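You operate a simulated robot arm through the tools that you are given. There is no shell and no other tool.

You run a simulated robot arm. Do the job below in one go: nothing can be reset, and whatever is moved stays where it is left.

Task
Stand the tube and block of the card's shade on the light box and switch it on.
Fine: its knob on SHOP. Set down upright: what you pick out.

The check looks at the end state, three seconds after you hand in, the way a careful person would. Anything else that was tipped, shoved, dropped, spilled or broken makes it a failure.

Robot
A 7-joint arm with a two-finger parallel gripper on a trunk, on a base that drives. Base frame: it is fixed to the floor where the robot stands at the start and does not move with it; the origin is under the middle of the robot, x ahead of it, y to its left, z up. Readings come in m, rad, newtons and seconds.
With the tool pointing down near the work surface it reaches from about 0.32 to 0.8 m from the robot's upright axis, wherever it stands. Its first joint turns from -2.897 to 2.897 rad. Places, roughly: light box knob [0.7, 0, 0.8]; light box switch [0.6, -0.1, 0.8]; top of the light box [0.7, 0, 0.8]. Payload 3.91 kg.
Tool frame: the origin (TCP) lies between the finger pads and is the grasp point; the fingertips stand 0.03 m ahead of it; z points along the fingers, y is the line along which they close. The gripper opens to 0.11 m. The fingers are 0.02 m wide and 0.01 m thick; the gripper's body (0.048 by 0.112 m) begins 0.055 m behind the TCP.
Orientation is that of the tool frame in the base frame, as a unit quaternion [w, x, y, z]. With the fingers straight down and closing along the base's y, the tool's x points along the base's -x, its y along +y and its z along -z.

Tools
- The arm moves only by the tool drive_tool. Its argument "motion" is text: rows parted by semicolons, each of 7 numbers parted by spaces: the turn, a rotation vector about the tool's x, y, z in units of 60 degrees (1.0 is 60 degrees), then the shift along the tool's x, y, z in units of 150 mm (1.0 is 150 mm), then the finger opening in cm, from 0 to 11. In form: ax ay az tx ty tz claw; .... A call has 1 to 20 rows; each row is the pose to reach, as a shift and turn from the pose commanded when the call began, along the tool's axes at that moment. A call with a number of a shift or a turn outside -1 to 1 is refused whole. A row lasts 0.2 s, in which the tool goes at most 0.05 m and 0.15 rad; a call with a longer step from one row to the next is refused whole, and so is a gripper value outside its range. Where a pose cannot be reached the arm comes as near as it can. A force on the tool above 40 N (or 10 N above the force at the start of the call, whichever is more), or a blocked arm, ends the call early, and 0.2 s more pass. Each finger travels about 0.108 m/s and halts on what it meets, pressing with about 31 N; the grip force reading is that of the motor and also rises with nothing between the fingers. The clock runs only during rows and for 0.2 s after the last one: add rows that repeat a pose to give the fingers time. It gives the time, the measured TCP pose, the force on the tool (base axes), the opening and the grip force at its end, in the units of the frame above (readings bear some noise), with the torque about the TCP (base axes, N m) and any sound that the robot's microphone picked up.
- Cameras (640 x 400 px; columns grow to the right, rows downward): "scene" is now at [0.0239, 0.1365, 1.5123]; the picture's right is [-0.24, -0.97, 0.00], its down [-0.62, 0.15, -0.77] and it looks along [0.75, -0.18, -0.64] (base axes); focal length 279 px, centre (320, 200). "wrist" rides on the gripper at [0.072, 0.017, -0.103] in the tool frame; the picture's right is [-0.23, 0.97, 0.00], its down [-0.76, -0.18, -0.62] and it looks along [-0.61, -0.14, 0.78] (tool axes); focal length 222 px, centre (320, 200). There is no depth. A picture from a camera that has moved, and an enlarged one, comes with that camera's place and axes in the base frame and with its lens.
- capture(camera): a new picture of that camera. It takes no simulated time.
- base_move(legs): drives the robot by 1 to 6 legs, each [ahead, left, turn to the left] in m, m and rad, along the robot's own axes; the way and the turn of a leg run together, so that a leg with both is an arc; at most 1.5 m and 3.142 rad a leg. The arm and the cameras ride along, it lands a little off, and it stops where it bumps. It gives what a move gives.
- pan_tilt(pan, tilt): turns the head with the scene camera to pan (to the left, within 2.705 rad either way) and tilt (down, from -0.506 to 1.204), counted from straight ahead of the robot. It gives what a move gives.
- close_up(camera, box): a new picture of the part [left, top, right, bottom] of that camera's present view, enlarged. It takes no simulated time.
- sign_off(): hands the job in; it is judged then, once.

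Nothing tells you exact positions but the pictures and the camera data. Unless the task says otherwise, let go and move clear before handing in.

The tools are called after ">>>" by a JSON object that holds its "op" and its "data". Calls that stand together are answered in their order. drive_tool: Moves the arm, as the interface text tells. Its arguments: {"type":"object","properties":{"motion":{"type":"string"}},"required":["motion"]} The other tools are called the same way: base_move (legs) drives the base; pan_tilt (pan, tilt) turns the head that bears the scene camera; capture (camera) takes a picture; close_up (camera, box) takes an enlarged picture of a part of a camera's view; sign_off () hands the job in.

At the start:

```text
time_s: 0.0
ee_pos: [0.4163, -0.1219, 1.1527]
orientation: [-0.001, -0.002, 1.0, 0.0]
force: [0.4, -0.7, -0.2]
ft_torque: [0.0, 0.02, 0.01]
finger_gap: 0.1099
grasp_force: 0.0
robot x, y, heading: [-0.0012, 0.0019, -0.0]
head pan, tilt: [-0.239, 0.689]
```

scene: 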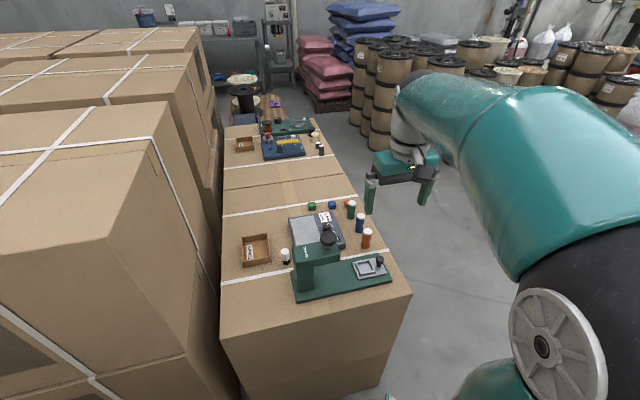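
wrist: 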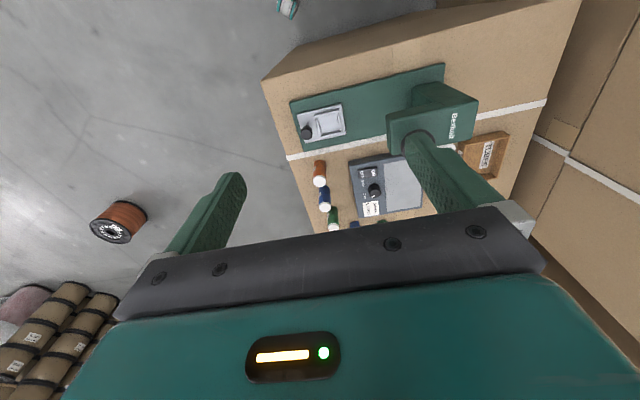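

I see a workbench made of boxes with a green press/stamper, a grey light box with a knob, three tubes and some small blocks, and a tray with a card. I'll take enlarged views before moving anything.

>>> {"op": "close_up", "data": {"camera": "scene", "box": [220, 190, 400, 303]}}

>>> {"op": "close_up", "data": {"camera": "wrist", "box": [270, 60, 550, 235]}}

>>> {"op": "close_up", "data": {"camera": "scene", "box": [220, 90, 360, 178]}}

```text
3.54 times, centred on (310, 246) of scene
camera zoom: at [0.0239, 0.1365, 1.5123], right [-0.24, -0.97, 0.0], down [-0.62, 0.15, -0.77], along [0.75, -0.18, -0.64], focal length 989 px, centre (355, 35)
```

zoom: 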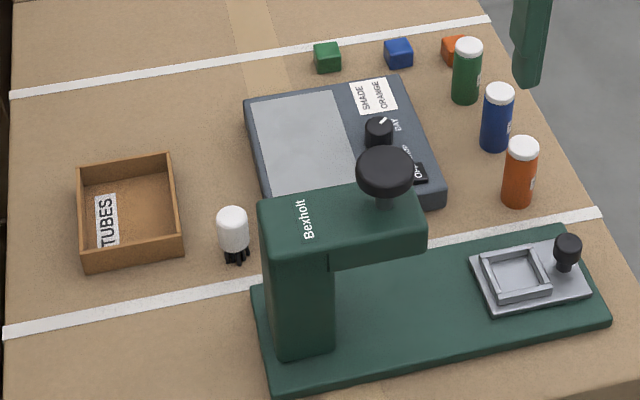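

```text
2.29 times, centred on (410, 148) of wrist
camera zoom: at [0.3432, -0.1063, 1.2555], right [0.22, 0.97, 0.0], down [0.76, -0.18, 0.62], along [0.61, -0.14, -0.78], focal length 508 px, centre (114, 320)
```

zoom: 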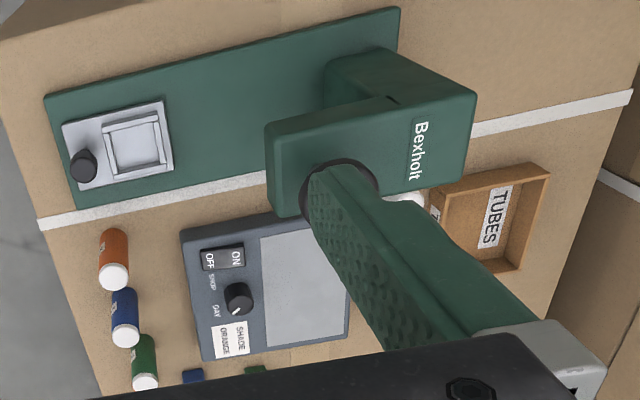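

```text
4.55 times, centred on (290, 134) of scene
camera zoom: at [0.0239, 0.1365, 1.5123], right [-0.24, -0.97, 0.0], down [-0.62, 0.15, -0.77], along [0.75, -0.18, -0.64], focal length 1270 px, centre (456, 500)
```

zoom: 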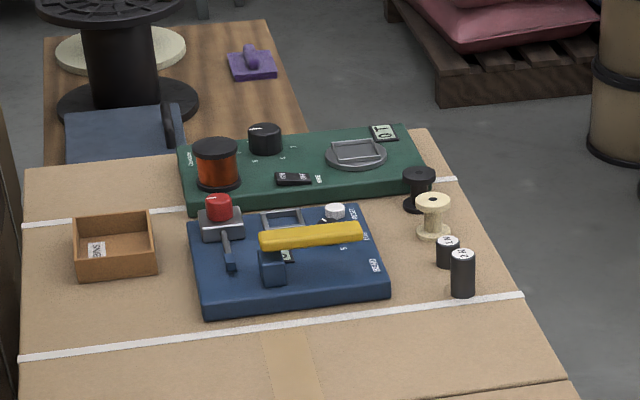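

The card appears to read "SHADE ORANGE", so I'm after the orange tube and orange block. I'll zoom in on the labels, blocks and tubes to confirm that.

>>> {"op": "close_up", "data": {"camera": "scene", "box": [310, 205, 350, 245]}}

>>> {"op": "close_up", "data": {"camera": "scene", "box": [300, 195, 380, 255]}}

>>> {"op": "close_up", "data": {"camera": "wrist", "box": [305, 150, 425, 230]}}

>>> {"op": "close_up", "data": {"camera": "scene", "box": [230, 225, 330, 290]}}

```text
10.00 times, centred on (330, 225) of scene
camera zoom: at [0.0239, 0.1365, 1.5123], right [-0.24, -0.97, 0.0], down [-0.62, 0.15, -0.77], along [0.75, -0.18, -0.64], focal length 2794 px, centre (220, -50)
```

zoom: 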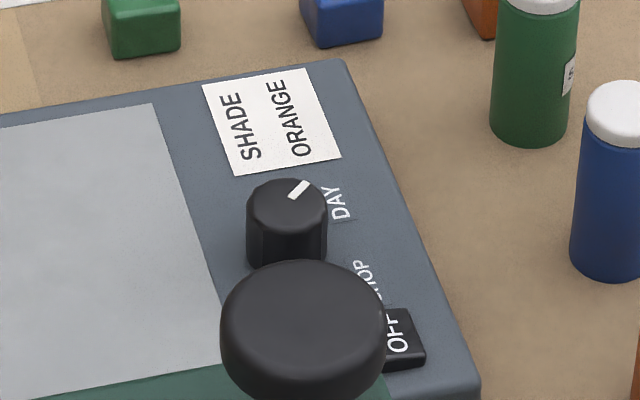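

```text
6.67 times, centred on (340, 225) of scene
camera zoom: at [0.0239, 0.1365, 1.5123], right [-0.24, -0.97, 0.0], down [-0.62, 0.15, -0.77], along [0.75, -0.18, -0.64], focal length 1862 px, centre (187, 33)
```

zoom: 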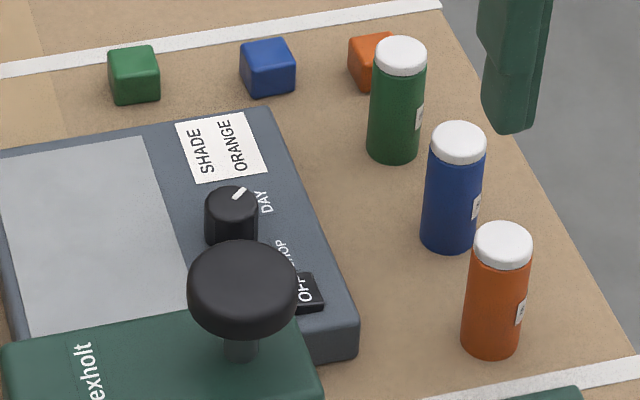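

```text
5.00 times, centred on (365, 190) of wrist
camera zoom: at [0.3432, -0.1063, 1.2555], right [0.22, 0.97, 0.0], down [0.76, -0.18, 0.62], along [0.61, -0.14, -0.78], focal length 1111 px, centre (95, 250)
```

zoom: 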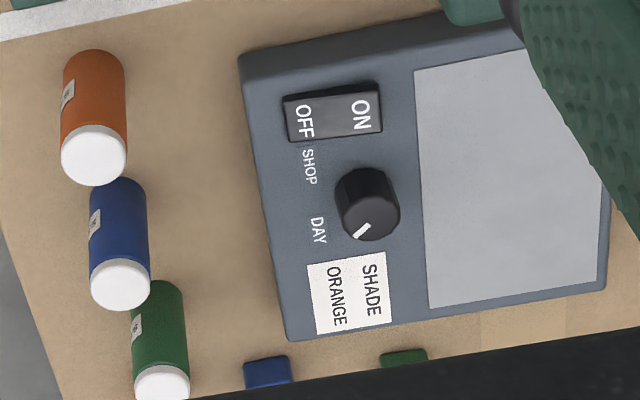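

```text
6.15 times, centred on (280, 258) of scene
camera zoom: at [0.0239, 0.1365, 1.5123], right [-0.24, -0.97, 0.0], down [-0.62, 0.15, -0.77], along [0.75, -0.18, -0.64], focal length 1719 px, centre (566, -154)
```

zoom: 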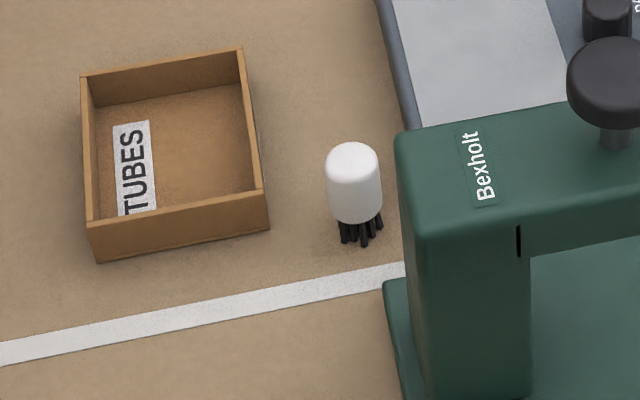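

The card reads "SHADE ORANGE", the knob points at DAY and the switch is OFF. I'll move the arm forward, staying high, to get a clear wrist view of the far blocks and the light box.

>>> {"op": "drive_tool", "data": {"motion": "0 0 0 -0.2 0 0 11; 0 0 0 -0.4 -0.1 0 11; 0 0 0 -0.6 -0.2 0 11; 0 0 0 -0.8 -0.3 0 11; 0 0 0 -0.8 -0.3 0 11"}}

>>> {"op": "capture", "data": {"camera": "wrist"}}

>>> {"op": "capture", "data": {"camera": "scene"}}

```text
time_s: 1.2
ee_pos: [0.537, -0.1685, 1.1508]
orientation: [-0.001, -0.002, 1.0, 0.0]
force: [0.3, -0.2, 0.4]
ft_torque: [0.01, 0.03, -0.04]
finger_gap: 0.1099
grasp_force: 0.1
robot x, y, heading: [0.0015, -0.001, -0.005]
head pan, tilt: [-0.239, 0.689]
```

```text
taken
camera wrist: at [0.4642, -0.153, 1.2546], right [0.22, 0.97, 0.0], down [0.76, -0.18, 0.62], along [0.61, -0.14, -0.78], focal length 222 px, centre (320, 200)
```

wrist: 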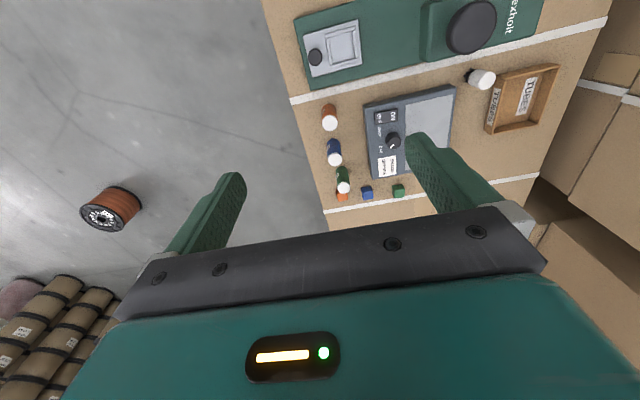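

```text
taken
camera scene: at [0.025, 0.1362, 1.5124], right [-0.24, -0.97, 0.0], down [-0.62, 0.15, -0.77], along [0.75, -0.18, -0.64], focal length 279 px, centre (320, 200)
```

scene: 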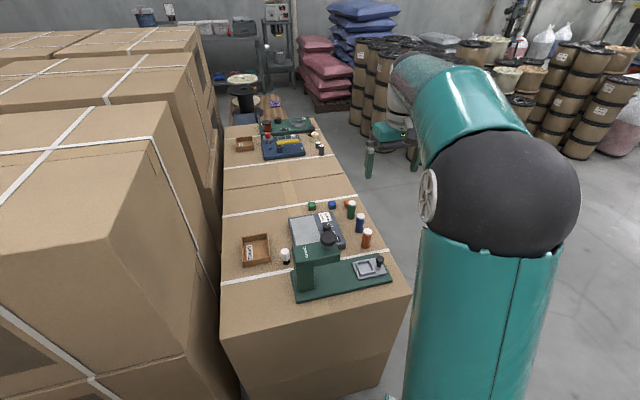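

All the blocks are in view now, including the orange one behind the green tube. I'll zoom in to measure.

>>> {"op": "close_up", "data": {"camera": "wrist", "box": [310, 80, 470, 210]}}

>>> {"op": "close_up", "data": {"camera": "wrist", "box": [290, 0, 570, 140]}}

>>> {"op": "close_up", "data": {"camera": "wrist", "box": [315, 130, 425, 210]}}

>>> {"op": "close_up", "data": {"camera": "scene", "box": [280, 190, 390, 260]}}

>>> {"op": "close_up", "data": {"camera": "scene", "box": [270, 200, 400, 310]}}

```text
3.08 times, centred on (390, 145) of wrist
camera zoom: at [0.4642, -0.153, 1.2546], right [0.22, 0.97, 0.0], down [0.76, -0.18, 0.62], along [0.61, -0.14, -0.78], focal length 684 px, centre (105, 369)
```

zoom: 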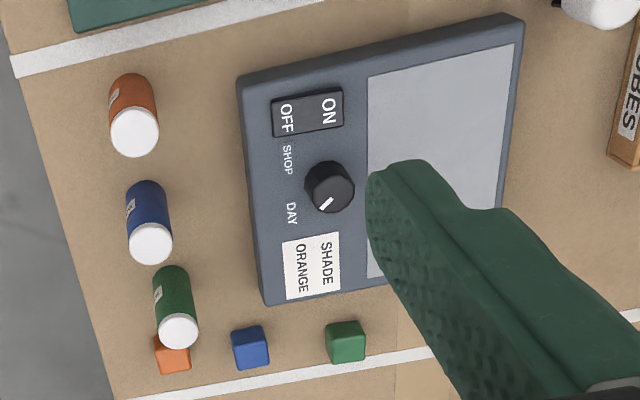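

```text
2.29 times, centred on (430, 70) of wrist
camera zoom: at [0.4642, -0.153, 1.2546], right [0.22, 0.97, 0.0], down [0.76, -0.18, 0.62], along [0.61, -0.14, -0.78], focal length 508 px, centre (69, 497)
```

zoom: 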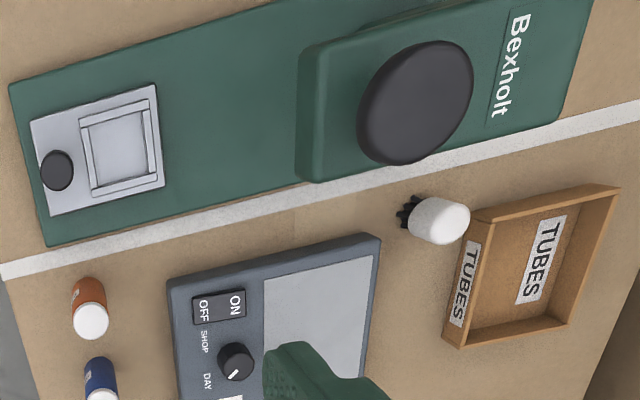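

```text
5.00 times, centred on (370, 170) of wrist
camera zoom: at [0.4642, -0.153, 1.2546], right [0.22, 0.97, 0.0], down [0.76, -0.18, 0.62], along [0.61, -0.14, -0.78], focal length 1111 px, centre (70, 350)
```

zoom: 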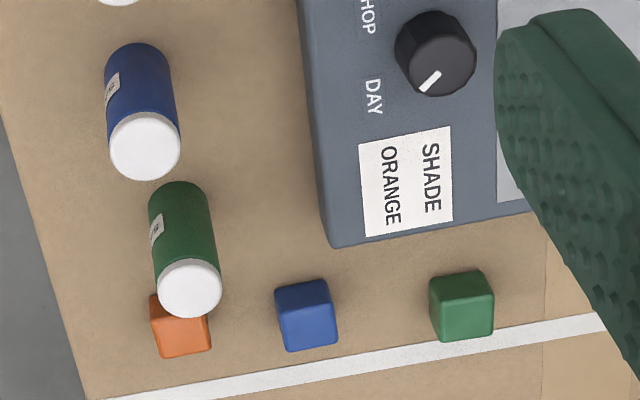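

```text
5.71 times, centred on (335, 225) of scene
camera zoom: at [0.025, 0.1362, 1.5124], right [-0.24, -0.97, 0.0], down [-0.62, 0.15, -0.77], along [0.75, -0.18, -0.64], focal length 1596 px, centre (234, 57)
```

zoom: 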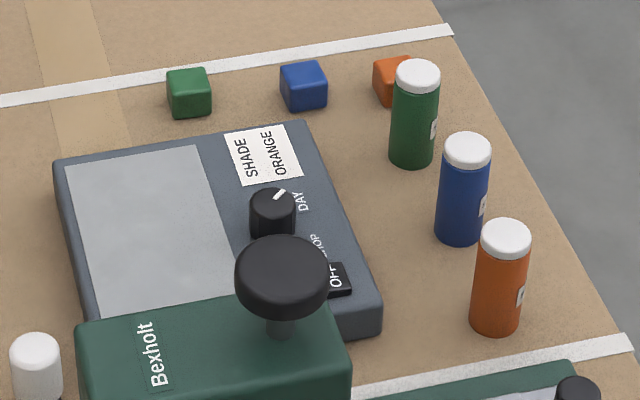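

```text
3.64 times, centred on (335, 255) of scene
camera zoom: at [0.025, 0.1362, 1.5124], right [-0.24, -0.97, 0.0], down [-0.62, 0.15, -0.77], along [0.75, -0.18, -0.64], focal length 1016 px, centre (266, 0)
```

zoom: 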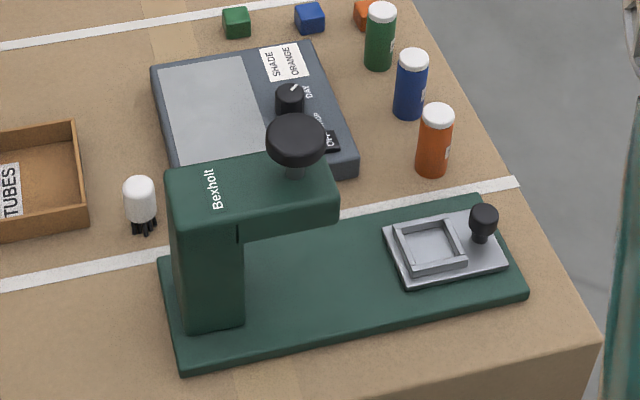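

Estimates so far:

| Item | x, y (m) | Height (m) |
|---|---|---|
| Knob | 0.69, -0.05 | top about 0.824 |
| Switch, ON end | 0.636, -0.046 | – |
| Orange tube | 0.613, -0.17 | – |
| Orange block | 0.826, -0.178 | – |

The block is just out of reach, so the base must creep forward. I'll look down first to check clearance to the bench.

>>> {"op": "pan_tilt", "data": {"pan": -0.1, "tilt": 1.2}}

>>> {"op": "capture", "data": {"camera": "scene"}}

```text
time_s: 2.1
ee_pos: [0.5361, -0.1681, 1.1521]
orientation: [0.001, -0.001, 1.0, 0.0]
force: [-0.9, -0.7, -0.2]
ft_torque: [-0.04, 0.0, -0.01]
finger_gap: 0.11
grasp_force: 0.1
robot x, y, heading: [-0.0028, -0.0036, 0.001]
head pan, tilt: [-0.099, 1.201]
```

```text
taken
camera scene: at [-0.0034, 0.1512, 1.4755], right [-0.1, -0.99, 0.0], down [-0.93, 0.09, -0.36], along [0.36, -0.04, -0.93], focal length 279 px, centre (320, 200)
```

scene: 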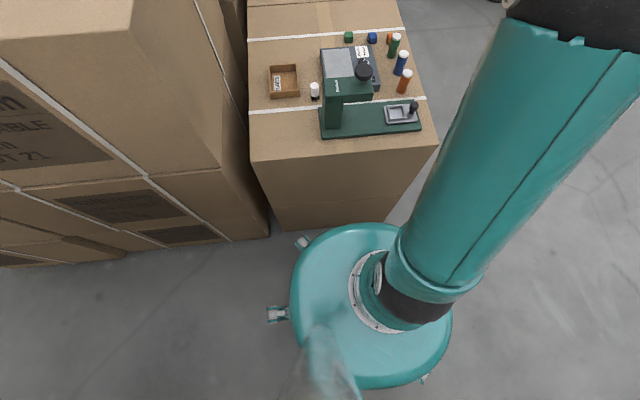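

The robot's base is too close to the bench front to move ahead. A better place is the bench's right side, facing it, so the arm also stays clear of the stamper. I'll check the floor there first.

>>> {"op": "pan_tilt", "data": {"pan": -1.2, "tilt": 0.9}}

>>> {"op": "capture", "data": {"camera": "scene"}}

>>> {"op": "pan_tilt", "data": {"pan": -0.7, "tilt": 0.6}}

>>> {"op": "capture", "data": {"camera": "scene"}}

```text
time_s: 3.5
ee_pos: [0.5362, -0.1684, 1.152]
orientation: [0.0, -0.002, 1.0, 0.0]
force: [0.1, 0.0, -0.4]
ft_torque: [-0.01, -0.01, 0.02]
finger_gap: 0.1102
grasp_force: 0.0
robot x, y, heading: [-0.0041, 0.003, -0.003]
head pan, tilt: [-1.201, 0.901]
```

```text
taken
camera scene: at [-0.0316, 0.0864, 1.4953], right [-0.93, -0.36, 0.0], down [-0.28, 0.73, -0.62], along [0.23, -0.58, -0.78], focal length 279 px, centre (320, 200)
```

scene: 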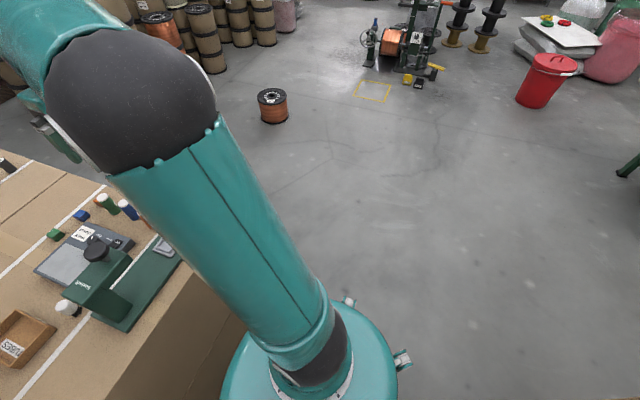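

```text
time_s: 4.4
ee_pos: [0.5353, -0.1676, 1.1517]
orientation: [0.0, -0.002, 1.0, -0.001]
force: [0.3, -0.3, 0.4]
ft_torque: [0.0, -0.01, 0.03]
finger_gap: 0.11
grasp_force: 0.0
robot x, y, heading: [-0.0, -0.002, 0.001]
head pan, tilt: [-0.7, 0.6]
```

```text
taken
camera scene: at [0.0085, 0.0998, 1.52], right [-0.64, -0.76, 0.0], down [-0.43, 0.36, -0.82], along [0.63, -0.53, -0.57], focal length 279 px, centre (320, 200)
```

scene: 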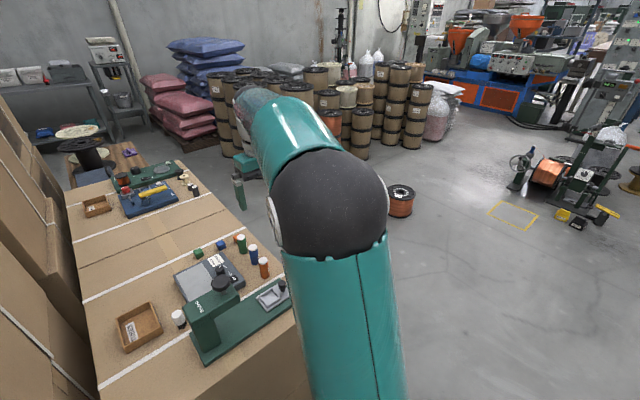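

The floor to the right is clear. I'll back off slightly, drive right, go ahead alongside the bench, and turn left to face it, with the arm staying high.

>>> {"op": "base_move", "data": {"legs": [[-0.08, 0, 0], [0, -0.76, 0], [0.6, 0, 0], [0, 0, 1.5708]]}}

>>> {"op": "pan_tilt", "data": {"pan": 0.0, "tilt": 0.85}}

>>> {"op": "capture", "data": {"camera": "scene"}}

>>> {"op": "capture", "data": {"camera": "wrist"}}

```text
time_s: 33.2
ee_pos: [0.698, -0.2177, 1.1515]
orientation: [0.0, -0.702, 0.712, 0.001]
force: [0.2, 0.1, 0.0]
ft_torque: [0.05, -0.03, 0.0]
finger_gap: 0.1099
grasp_force: 0.1
robot x, y, heading: [0.5247, -0.7486, 1.554]
head pan, tilt: [-0.7, 0.6]
```

```text
time_s: 34.3
ee_pos: [0.698, -0.2182, 1.1515]
orientation: [0.0, -0.702, 0.712, 0.0]
force: [0.3, 0.3, -1.2]
ft_torque: [-0.02, -0.01, 0.0]
finger_gap: 0.11
grasp_force: 0.0
robot x, y, heading: [0.5226, -0.7514, 1.555]
head pan, tilt: [0.0, 0.85]
```

```text
taken
camera scene: at [0.3666, -0.73, 1.4992], right [1.0, -0.02, 0.0], down [-0.01, -0.75, -0.66], along [0.01, 0.66, -0.75], focal length 279 px, centre (320, 200)
```

scene: 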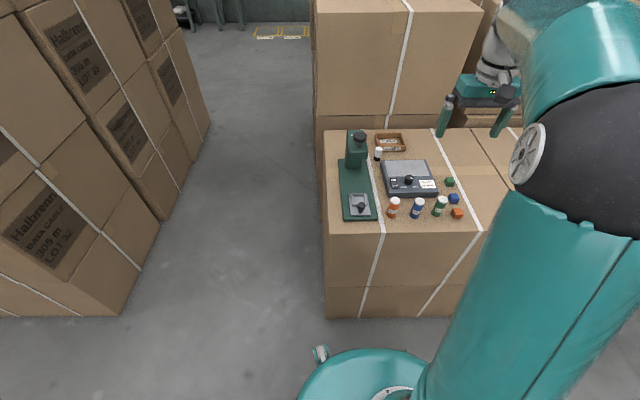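

```text
taken
camera wrist: at [0.6807, -0.2905, 1.2551], right [-0.97, 0.24, 0.0], down [0.19, 0.76, 0.62], along [0.15, 0.6, -0.78], focal length 222 px, centre (320, 200)
```

wrist: 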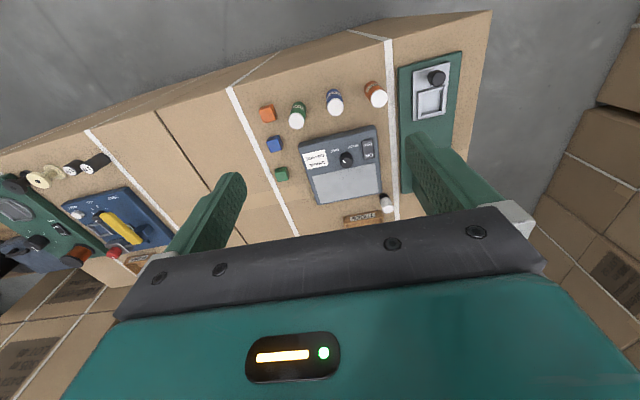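

From here everything is in easy reach and in clear view. I'll zoom in with both cameras to measure again.

>>> {"op": "close_up", "data": {"camera": "scene", "box": [330, 120, 480, 225]}}

>>> {"op": "close_up", "data": {"camera": "scene", "box": [375, 150, 475, 225]}}

>>> {"op": "close_up", "data": {"camera": "wrist", "box": [250, 70, 410, 220]}}

>>> {"op": "close_up", "data": {"camera": "wrist", "box": [295, 120, 395, 210]}}

```text
3.81 times, centred on (405, 172) of scene
camera zoom: at [0.3666, -0.73, 1.4992], right [1.0, -0.02, 0.0], down [-0.01, -0.75, -0.66], along [0.01, 0.66, -0.75], focal length 1064 px, centre (-4, 305)
```

zoom: 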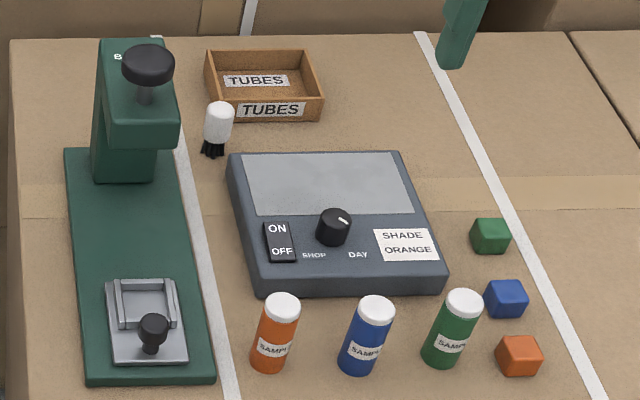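

```text
5.33 times, centred on (425, 188) of scene
camera zoom: at [0.3666, -0.73, 1.4992], right [1.0, -0.02, 0.0], down [-0.01, -0.75, -0.66], along [0.01, 0.66, -0.75], focal length 1490 px, centre (-240, 267)
```

zoom: 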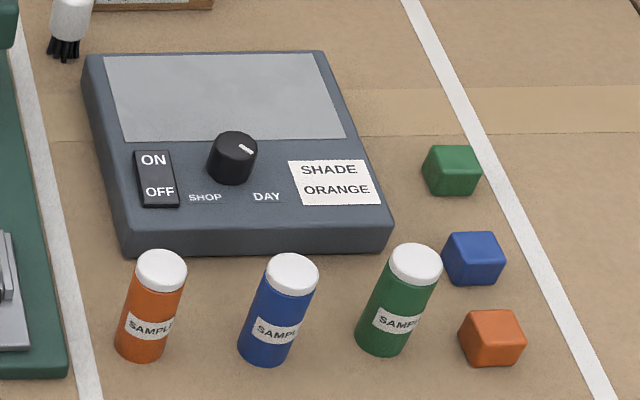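

```text
2.67 times, centred on (330, 145) of wrist
camera zoom: at [0.6807, -0.2905, 1.2551], right [-0.97, 0.24, 0.0], down [0.19, 0.76, 0.62], along [0.15, 0.6, -0.78], focal length 592 px, centre (293, 347)
```

zoom: 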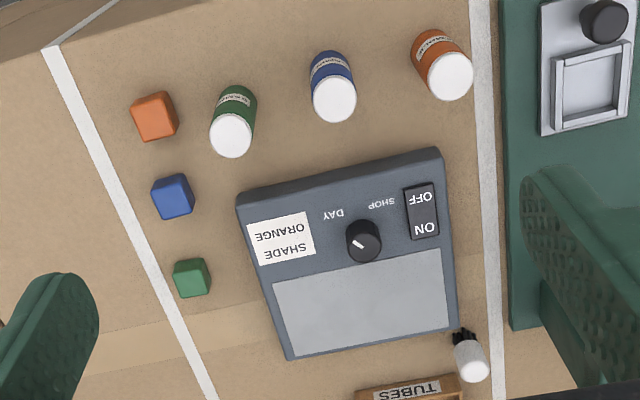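

```text
4.44 times, centred on (345, 165) of wrist
camera zoom: at [0.6807, -0.2905, 1.2551], right [-0.97, 0.24, 0.0], down [0.19, 0.76, 0.62], along [0.15, 0.6, -0.78], focal length 987 px, centre (209, 356)
```

zoom: 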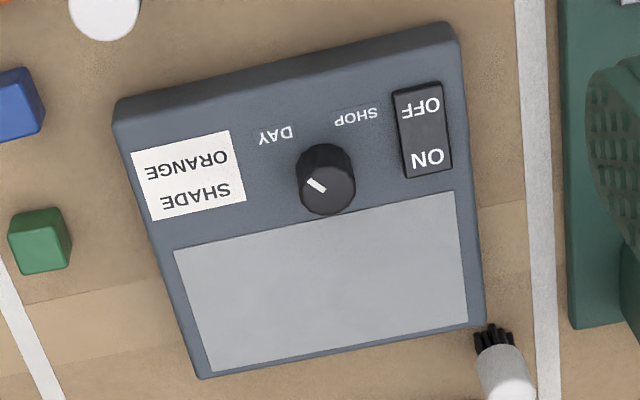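

All the estimates agree well:

| Item | Position (m) |
|---|---|
| Knob top | (0.682, -0.0455, 0.829) |
| Light box top | z about 0.805 |
| Switch, ON end | (0.631, -0.042) |

I'll bring the gripper above the knob, still well clear of everything.

>>> {"op": "drive_tool", "data": {"motion": "0 0 0 -0.22 0.024 0.2 11; 0 0 0 -0.45 0.05 0.4 9; 0 0 0 -0.67 0.074 0.6 7; 0 0 0 -0.85 0.1 0.75 5.5; 0 0 0 -1.0 0.122 0.9 5; 0 0 0 -1.0 0.122 0.9 5"}}

>>> {"op": "drive_tool", "data": {"motion": "0 0 0.12 -0.1 0 0.1 5; 0 0 0.233 -0.148 0 0.25 5; 0 0 0.233 -0.148 0 0.25 5; 0 0 0.233 -0.148 0 0.25 5"}}

>>> {"op": "capture", "data": {"camera": "wrist"}}

>>> {"op": "capture", "data": {"camera": "scene"}}

```text
time_s: 35.7
ee_pos: [0.6826, -0.066, 1.0178]
orientation: [0.001, -0.702, 0.712, 0.0]
force: [0.3, 0.8, -0.8]
ft_torque: [-0.05, 0.01, -0.05]
finger_gap: 0.05
grasp_force: 0.0
robot x, y, heading: [0.5219, -0.748, 1.553]
head pan, tilt: [0.0, 0.85]
```

```text
time_s: 36.7
ee_pos: [0.6847, -0.0424, 0.9804]
orientation: [0.0, -0.61, 0.792, 0.0]
force: [0.8, -0.2, 1.1]
ft_torque: [0.02, 0.01, 0.0]
finger_gap: 0.0503
grasp_force: 0.0
robot x, y, heading: [0.5252, -0.7504, 1.554]
head pan, tilt: [0.0, 0.85]
```

```text
taken
camera wrist: at [0.6478, -0.1094, 1.0833], right [-0.88, 0.47, 0.0], down [0.37, 0.69, 0.62], along [0.29, 0.55, -0.78], focal length 222 px, centre (320, 200)
```

wrist: 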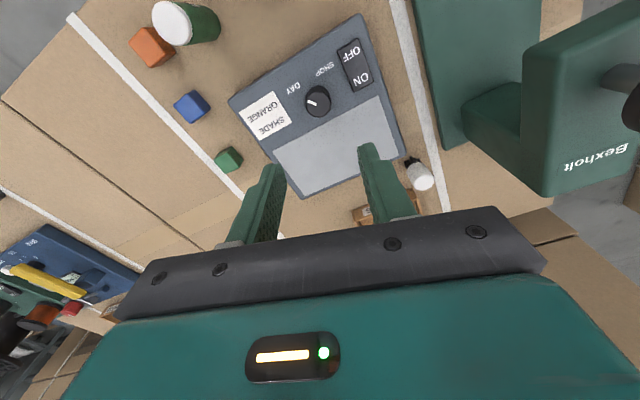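

```text
taken
camera scene: at [0.3665, -0.7305, 1.4992], right [1.0, -0.02, 0.0], down [-0.01, -0.75, -0.66], along [0.01, 0.66, -0.75], focal length 279 px, centre (320, 200)
```

scene: 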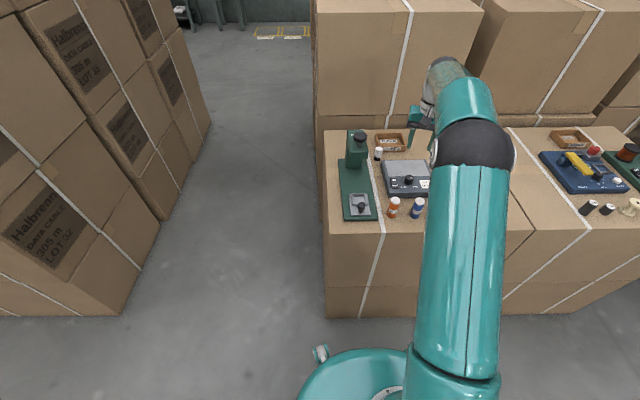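

The knob is almost centred under the gripper. I'll zoom in to line up precisely.

>>> {"op": "close_up", "data": {"camera": "wrist", "box": [270, 60, 370, 140]}}

```text
5.00 times, centred on (320, 100) of wrist
camera zoom: at [0.6478, -0.1094, 1.0833], right [-0.88, 0.47, 0.0], down [0.37, 0.69, 0.62], along [0.29, 0.55, -0.78], focal length 1111 px, centre (320, 700)
```

zoom: 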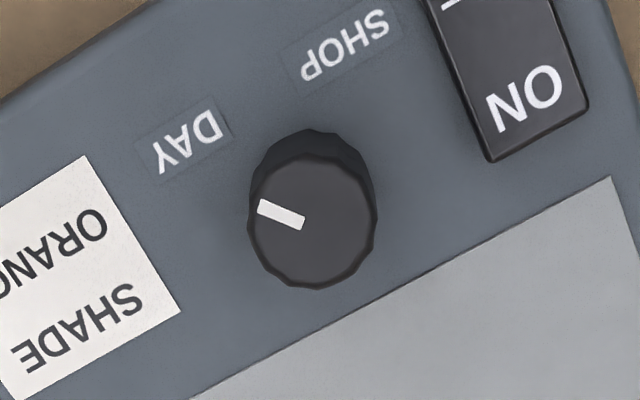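

The knob is about 5 mm nearer the robot than the gripper axis. I'll correct for that, narrow the opening to 4.4 cm and lower around the knob without gripping yet.

>>> {"op": "drive_tool", "data": {"motion": "0 0 0 0.03 -0.003 0.2 4.4; 0 0 0 0.03 -0.003 0.4 4.4; 0 0 0 0.03 -0.003 0.55 4.4; 0 0 0 0.03 -0.003 0.65 4.4; 0 0 0 0.03 -0.003 0.65 4.4"}}

>>> {"op": "capture", "data": {"camera": "wrist"}}

>>> {"op": "close_up", "data": {"camera": "wrist", "box": [260, 80, 380, 190]}}

```text
time_s: 37.9
ee_pos: [0.6817, -0.0485, 0.8805]
orientation: [-0.001, -0.611, 0.792, 0.0]
force: [-0.3, 0.0, -0.8]
ft_torque: [0.0, 0.0, 0.0]
finger_gap: 0.0442
grasp_force: 0.0
robot x, y, heading: [0.5198, -0.7551, 1.555]
head pan, tilt: [0.0, 0.85]
```

```text
taken
camera wrist: at [0.6469, -0.1156, 0.9843], right [-0.88, 0.47, 0.0], down [0.37, 0.69, 0.62], along [0.29, 0.55, -0.78], focal length 222 px, centre (320, 200)
```

wrist: 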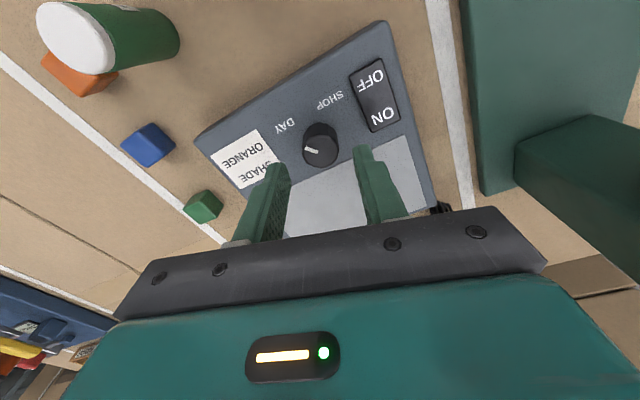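

```text
3.64 times, centred on (320, 135) of wrist
camera zoom: at [0.6469, -0.1156, 0.9843], right [-0.88, 0.47, 0.0], down [0.37, 0.69, 0.62], along [0.29, 0.55, -0.78], focal length 808 px, centre (320, 436)
```

zoom: 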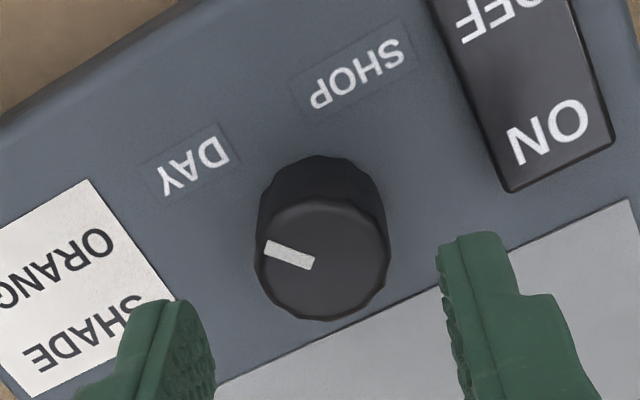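

Centring is nearly perfect, needing about 3 mm more toward the light box. I'll lower the rest of the way around the knob and then close.

>>> {"op": "drive_tool", "data": {"motion": "0 0 0 -0.02 0 0.1 4.4; 0 0 0 -0.02 0 0.18 4.4; 0 0 0 -0.02 0 0.24 4.4; 0 0 0 -0.02 0 0.28 4.4; 0 0 0 -0.02 0 0.28 4.4"}}

>>> {"op": "close_up", "data": {"camera": "wrist", "box": [250, 80, 390, 200]}}

>>> {"op": "close_up", "data": {"camera": "scene", "box": [375, 120, 475, 225]}}

```text
time_s: 39.1
ee_pos: [0.6829, -0.0462, 0.84]
orientation: [0.001, -0.611, 0.792, 0.0]
force: [-0.6, -5.2, 17.0]
ft_torque: [-0.31, 0.07, 0.07]
finger_gap: 0.044
grasp_force: 0.1
robot x, y, heading: [0.5174, -0.7498, 1.556]
head pan, tilt: [0.0, 0.85]
```

```text
3.33 times, centred on (320, 140) of wrist
camera zoom: at [0.6485, -0.1133, 0.944], right [-0.88, 0.47, 0.0], down [0.37, 0.69, 0.63], along [0.29, 0.55, -0.78], focal length 740 px, centre (320, 400)
```

zoom: 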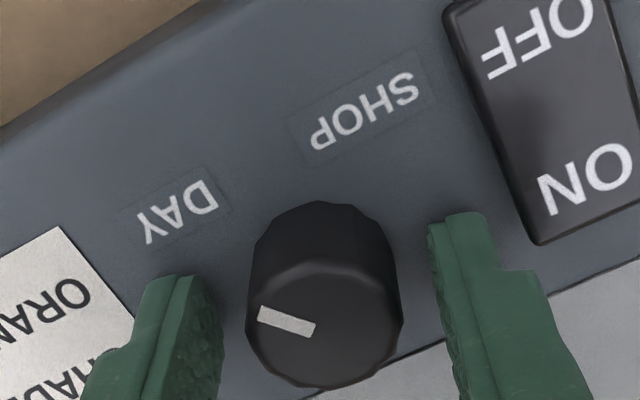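

```text
3.81 times, centred on (425, 172) of scene
camera zoom: at [0.3664, -0.7307, 1.4992], right [1.0, -0.02, 0.0], down [-0.01, -0.75, -0.66], along [0.01, 0.66, -0.75], focal length 1064 px, centre (-80, 305)
```

zoom: 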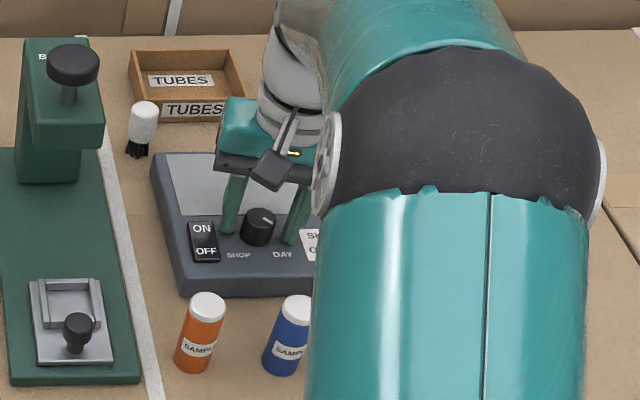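

The fingertips just touched the box top, which puts it at about z 0.81, and the knob is centred. I'll lift 4 mm, close gently, and look before turning.

>>> {"op": "drive_tool", "data": {"motion": "0 0 0 0 0.004 -0.028 4.4; 0 0 0 0 0.004 -0.028 3.4; 0 0 0 0 0.004 -0.028 2.4; 0 0 0 0 0.004 -0.028 2.0; 0 0 0 0 0.004 -0.028 2.0"}}

>>> {"op": "close_up", "data": {"camera": "wrist", "box": [250, 80, 390, 200]}}

```text
time_s: 40.3
ee_pos: [0.6838, -0.0463, 0.8439]
orientation: [-0.001, -0.611, 0.792, -0.001]
force: [0.6, -1.8, -8.1]
ft_torque: [-0.08, 0.01, 0.01]
finger_gap: 0.0274
grasp_force: 44.9
robot x, y, heading: [0.5246, -0.7462, 1.555]
head pan, tilt: [0.0, 0.85]
```

```text
3.33 times, centred on (320, 140) of wrist
camera zoom: at [0.6472, -0.1132, 0.9462], right [-0.88, 0.47, 0.0], down [0.37, 0.69, 0.62], along [0.29, 0.55, -0.78], focal length 740 px, centre (320, 400)
```

zoom: 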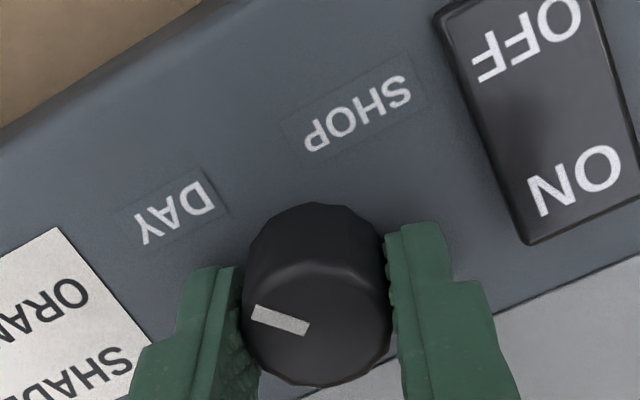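

The knob is firmly held. I'll turn it clockwise seen from above, about 59° first, and then look.

>>> {"op": "drive_tool", "data": {"motion": "0 0 0.12 0 0 0 2; 0 0 0.24 0 0 0 2; 0 0 0.36 0 0 0 2; 0 0 0.48 0 0 0 2; 0 0 0.6 0 0 0 2; 0 0 0.72 0 0 0 2; 0 0 0.84 0 0 0 2; 0 0 0.96 0 0 0 2; 0 0 0.96 0 0 0 2"}}

>>> {"op": "capture", "data": {"camera": "wrist"}}

>>> {"op": "close_up", "data": {"camera": "wrist", "box": [250, 60, 390, 200]}}

```text
time_s: 42.3
ee_pos: [0.6851, -0.0489, 0.8429]
orientation: [-0.001, -0.152, 0.988, -0.003]
force: [10.6, -28.8, -15.4]
ft_torque: [-0.97, -0.14, 0.04]
finger_gap: 0.0275
grasp_force: 45.2
robot x, y, heading: [0.5222, -0.7498, 1.555]
head pan, tilt: [0.0, 0.85]
```

```text
taken
camera wrist: at [0.6089, -0.0538, 0.9462], right [-0.08, 1.0, 0.0], down [0.78, 0.06, 0.62], along [0.62, 0.04, -0.78], focal length 222 px, centre (320, 200)
```

wrist: 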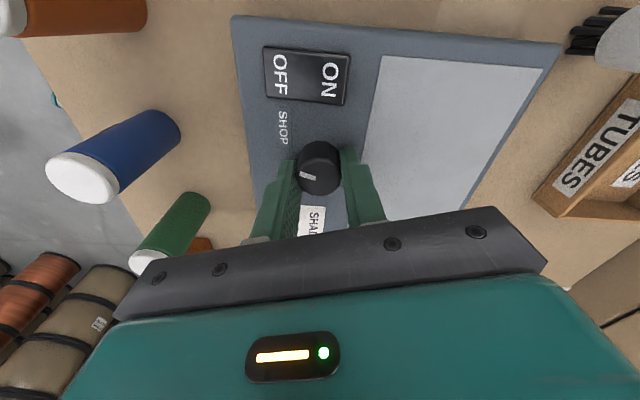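

```text
2.86 times, centred on (320, 130) of wrist
camera zoom: at [0.6089, -0.0538, 0.9462], right [-0.08, 1.0, 0.0], down [0.78, 0.06, 0.62], along [0.62, 0.04, -0.78], focal length 635 px, centre (320, 400)
```

zoom: 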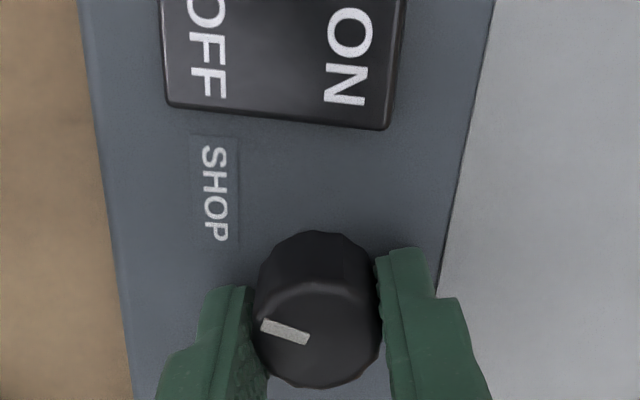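

The knob is turning with the gripper and now points between the two marks. A sideways load has built up, so I'll re-centre by 3 mm and turn about 24° more.

>>> {"op": "drive_tool", "data": {"motion": "0 0 0 0 -0.018 0.008 2; 0 0 0.1 0 -0.018 0.008 2; 0 0 0.2 0.004 -0.02 0.008 2; 0 0 0.3 0.006 -0.02 0.008 2; 0 0 0.4 0.008 -0.02 0.008 2; 0 0 0.4 0.008 -0.02 0.008 2"}}

>>> {"op": "close_up", "data": {"camera": "wrist", "box": [240, 60, 400, 200]}}

>>> {"op": "close_up", "data": {"camera": "scene", "box": [375, 150, 475, 225]}}

```text
time_s: 43.7
ee_pos: [0.683, -0.0495, 0.8428]
orientation: [0.001, 0.056, 0.998, 0.001]
force: [19.8, 14.5, -15.5]
ft_torque: [0.36, -0.87, 0.02]
finger_gap: 0.0275
grasp_force: 44.7
robot x, y, heading: [0.5215, -0.75, 1.555]
head pan, tilt: [0.0, 0.85]
```

```text
2.86 times, centred on (320, 130) of wrist
camera zoom: at [0.6125, -0.0252, 0.9463], right [0.33, 0.94, 0.0], down [0.74, -0.26, 0.62], along [0.59, -0.21, -0.78], focal length 635 px, centre (320, 400)
```

zoom: 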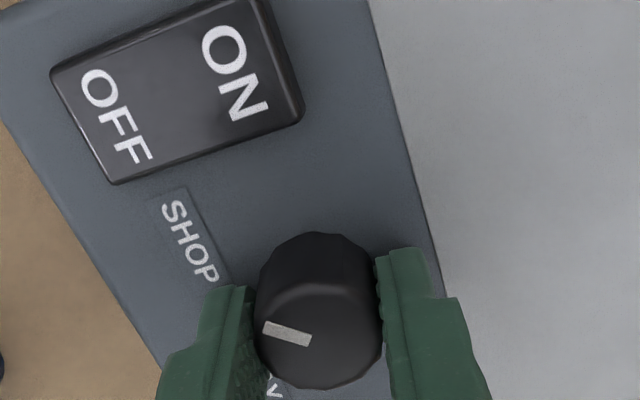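

```text
5.33 times, centred on (425, 188) of scene
camera zoom: at [0.367, -0.7292, 1.4992], right [1.0, -0.02, 0.0], down [-0.01, -0.75, -0.66], along [0.01, 0.66, -0.75], focal length 1490 px, centre (-240, 267)
```

zoom: 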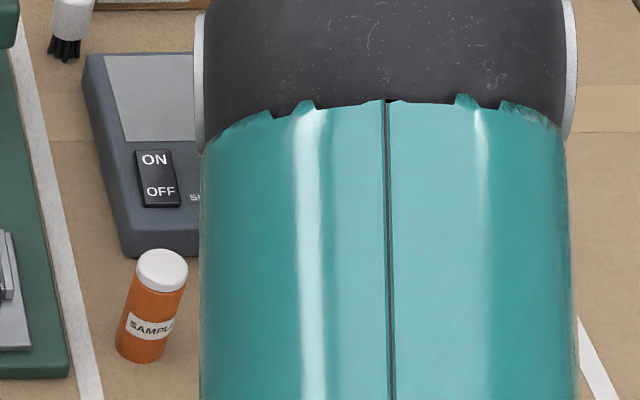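

The pointer now lies along the SHOP mark at about 40° on the mirrored side, and the box has not moved. I'll relieve the side load, let go and rise.

>>> {"op": "drive_tool", "data": {"motion": "0 0 0 -0.012 0.011 0.004 2; 0 0 0 -0.012 0.011 0.004 3; 0 0 0 -0.012 0.011 0.004 4.2; 0 0 0 -0.012 0.011 0.004 4.2; 0 0 0 -0.012 0.011 -0.15 4.2; 0 0 0 -0.012 0.011 -0.4 4.2; 0 0 0 -0.012 0.011 -0.7 4.2; 0 0 0 -0.012 0.011 -0.9 4.2; 0 0 0 -0.012 0.011 -0.9 4.2"}}

>>> {"op": "capture", "data": {"camera": "wrist"}}

>>> {"op": "close_up", "data": {"camera": "wrist", "box": [230, 50, 390, 150]}}

```text
time_s: 45.7
ee_pos: [0.6841, -0.0494, 0.9764]
orientation: [0.0, 0.056, 0.998, 0.0]
force: [-0.4, -0.5, -0.3]
ft_torque: [0.0, -0.02, 0.01]
finger_gap: 0.0422
grasp_force: 0.0
robot x, y, heading: [0.5261, -0.7487, 1.559]
head pan, tilt: [0.0, 0.85]
```

```text
taken
camera wrist: at [0.6125, -0.0242, 1.08], right [0.33, 0.94, 0.0], down [0.74, -0.26, 0.62], along [0.59, -0.21, -0.78], focal length 222 px, centre (320, 200)
```

wrist: 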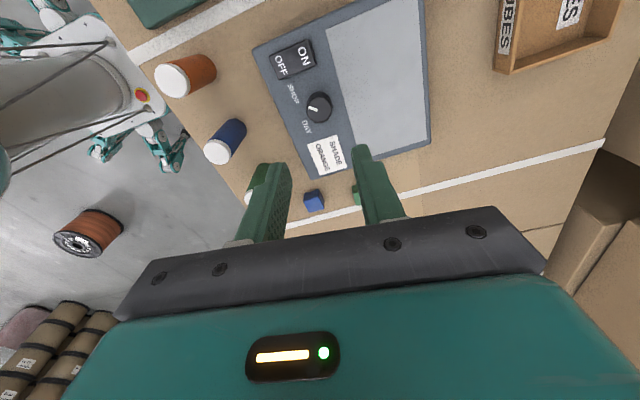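

```text
4.00 times, centred on (310, 100) of wrist
camera zoom: at [0.6125, -0.0242, 1.08], right [0.33, 0.94, 0.0], down [0.74, -0.26, 0.62], along [0.59, -0.21, -0.78], focal length 888 px, centre (360, 600)
```

zoom: 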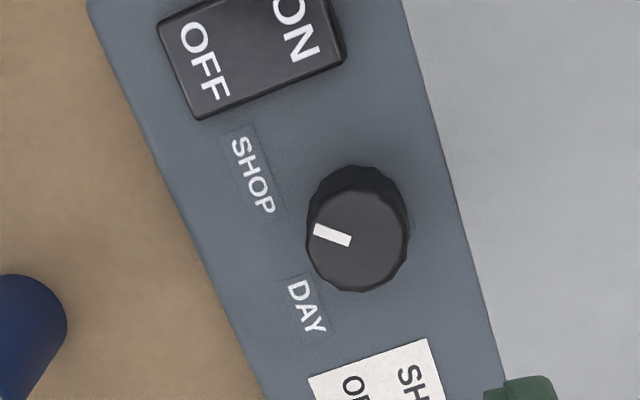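

The pointer looks a few degrees short of SHOP. I'll zoom in tighter to measure it properly.

>>> {"op": "close_up", "data": {"camera": "wrist", "box": [290, 80, 350, 130]}}

>>> {"op": "close_up", "data": {"camera": "scene", "box": [375, 150, 475, 225]}}

```text
8.00 times, centred on (320, 105) of wrist
camera zoom: at [0.6125, -0.0242, 1.08], right [0.33, 0.94, 0.0], down [0.74, -0.26, 0.62], along [0.59, -0.21, -0.78], focal length 1777 px, centre (320, 960)
```

zoom: 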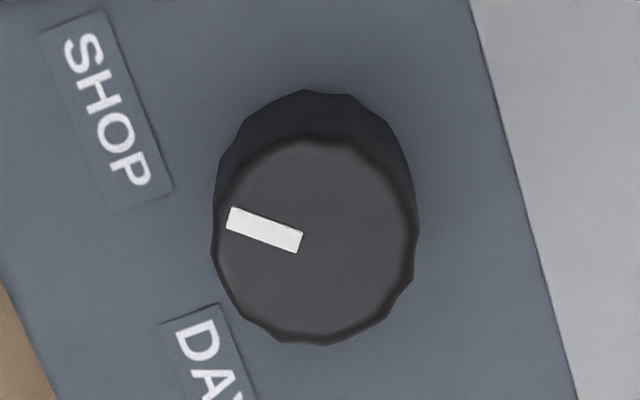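

```text
5.33 times, centred on (425, 188) of scene
camera zoom: at [0.3665, -0.7303, 1.4992], right [1.0, -0.02, 0.0], down [-0.01, -0.75, -0.66], along [0.01, 0.66, -0.75], focal length 1490 px, centre (-240, 267)
```

zoom: 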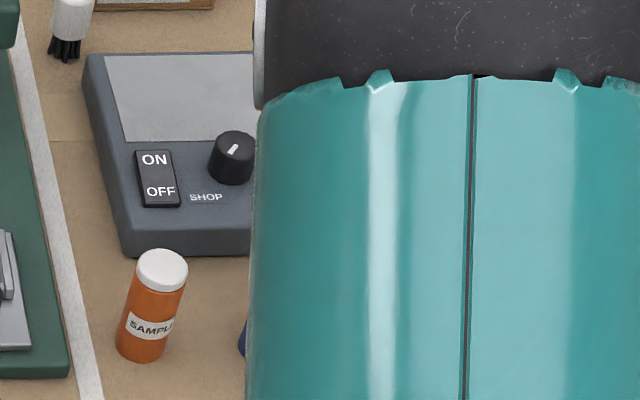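

>>> {"op": "close_up", "data": {"camera": "scene", "box": [396, 166, 426, 192]}}

```text
15.38 times, centred on (411, 179) of scene
camera zoom: at [0.3665, -0.7303, 1.4992], right [1.0, -0.02, 0.0], down [-0.01, -0.75, -0.66], along [0.01, 0.66, -0.75], focal length 4298 px, centre (-1080, 523)
```

zoom: 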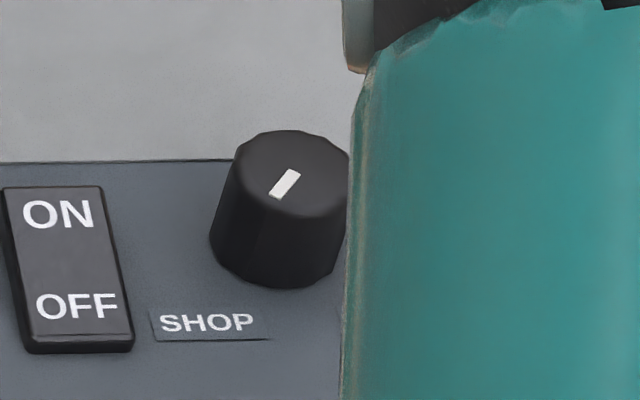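

Taken together, the views put the pointer at about 40°, right at the SHOP mark. I'll turn the wrist back so the camera is on the robot's side, re-check the knob, and prepare for the switch.

>>> {"op": "drive_tool", "data": {"motion": "0 0 -0.14 0 0 0 4.2; 0 0 -0.28 0 0 0 4.2; 0 0 -0.42 0 0 0 4.2; 0 0 -0.56 0 0 0 4.2; 0 0 -0.7 0 0 0 4.2; 0 0 -0.84 0 0 0 4.2; 0 0 -0.98 0 0 0 4.2; 0 0 -0.98 0 0 0 4.2"}}

>>> {"op": "drive_tool", "data": {"motion": "0 0 -0.14 0 0 0 4.2; 0 0 -0.28 0 0 0 3; 0 0 -0.42 0 0 0 2; 0 0 -0.56 0 0 0 1; 0 0 -0.6 0 0 0 0; 0 0 -0.6 0 0 0 0; 0 0 -0.6 0 0 0 0"}}

>>> {"op": "capture", "data": {"camera": "wrist"}}

>>> {"op": "close_up", "data": {"camera": "wrist", "box": [280, 60, 380, 130]}}

>>> {"op": "close_up", "data": {"camera": "wrist", "box": [290, 80, 350, 130]}}

```text
time_s: 47.5
ee_pos: [0.6851, -0.0493, 0.9785]
orientation: [0.001, -0.442, 0.897, 0.0]
force: [-0.5, -0.3, 0.0]
ft_torque: [0.03, -0.04, 0.02]
finger_gap: 0.042
grasp_force: 0.0
robot x, y, heading: [0.5234, -0.751, 1.552]
head pan, tilt: [0.0, 0.85]
```

```text
time_s: 49.1
ee_pos: [0.6856, -0.0485, 0.9778]
orientation: [0.0, -0.698, 0.716, 0.0]
force: [0.5, 0.5, -0.8]
ft_torque: [-0.03, -0.03, -0.01]
finger_gap: 0.0003
grasp_force: 30.9
robot x, y, heading: [0.5199, -0.7546, 1.551]
head pan, tilt: [0.0, 0.85]
```

```text
taken
camera wrist: at [0.6653, -0.1207, 1.0814], right [-0.97, 0.25, 0.0], down [0.2, 0.76, 0.62], along [0.16, 0.6, -0.78], focal length 222 px, centre (320, 200)
```

wrist: 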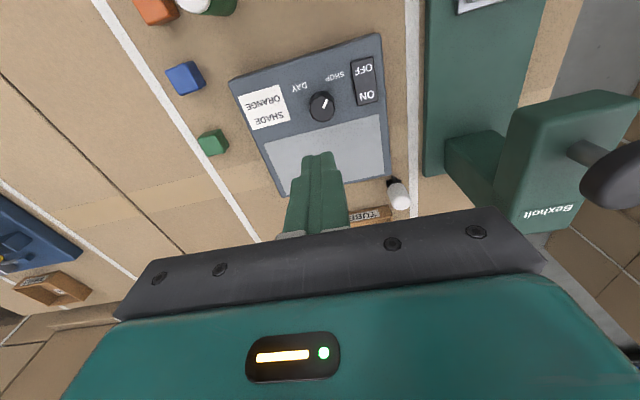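

```text
5.71 times, centred on (330, 95) of wrist
camera zoom: at [0.6653, -0.1207, 1.0814], right [-0.97, 0.25, 0.0], down [0.2, 0.76, 0.62], along [0.16, 0.6, -0.78], focal length 1269 px, centre (263, 800)
```

zoom: 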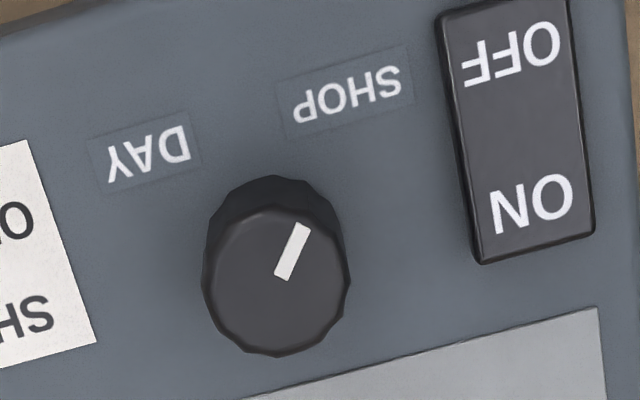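

```text
8.00 times, centred on (320, 105) of wrist
camera zoom: at [0.6653, -0.1207, 1.0814], right [-0.97, 0.25, 0.0], down [0.2, 0.76, 0.62], along [0.16, 0.6, -0.78], focal length 1777 px, centre (320, 960)
```

zoom: 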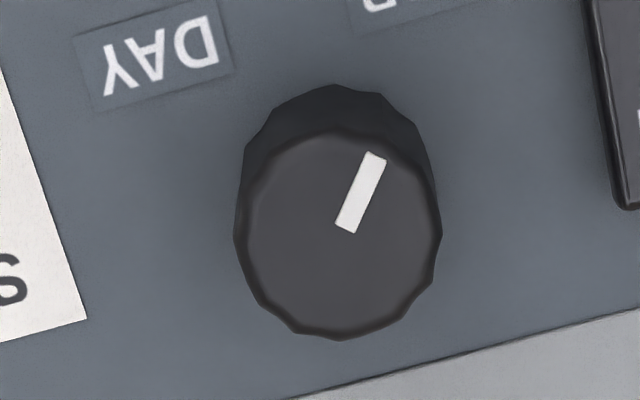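

The pointer is at about 37° and the SHOP label at about 40°. I'll re-grip the knob and nudge it about 4° further so there's no doubt.

>>> {"op": "drive_tool", "data": {"motion": "0 0 0.1 -0.01 0.015 0 4.4; 0 0 0.225 -0.01 0.015 0.15 4.4; 0 0 0.225 -0.01 0.015 0.4 4.4; 0 0 0.225 -0.01 0.015 0.6 4.4; 0 0 0.225 -0.01 0.015 0.72 4.4; 0 0 0.225 -0.01 0.015 0.8 4.4; 0 0 0.225 -0.01 0.015 0.8 4.4"}}

>>> {"op": "close_up", "data": {"camera": "wrist", "box": [250, 70, 390, 190]}}

```text
time_s: 50.7
ee_pos: [0.6822, -0.0457, 0.8572]
orientation: [0.0, -0.609, 0.793, 0.001]
force: [-0.4, -0.9, 1.2]
ft_torque: [0.01, 0.05, 0.0]
finger_gap: 0.0441
grasp_force: 0.0
robot x, y, heading: [0.5213, -0.753, 1.554]
head pan, tilt: [0.0, 0.85]
```

```text
3.33 times, centred on (320, 130) of wrist
camera zoom: at [0.6467, -0.1125, 0.9609], right [-0.88, 0.47, 0.0], down [0.37, 0.69, 0.62], along [0.29, 0.55, -0.78], focal length 740 px, centre (320, 433)
```

zoom: 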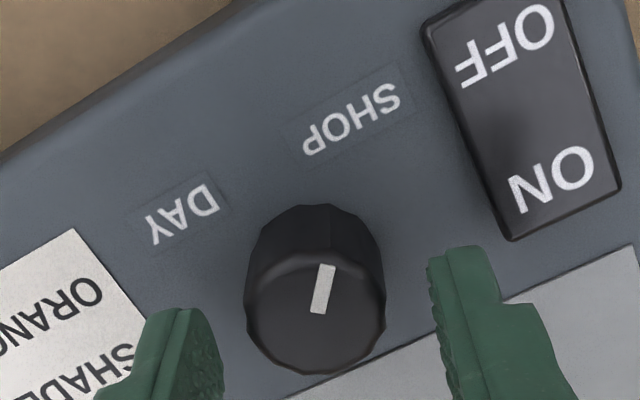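

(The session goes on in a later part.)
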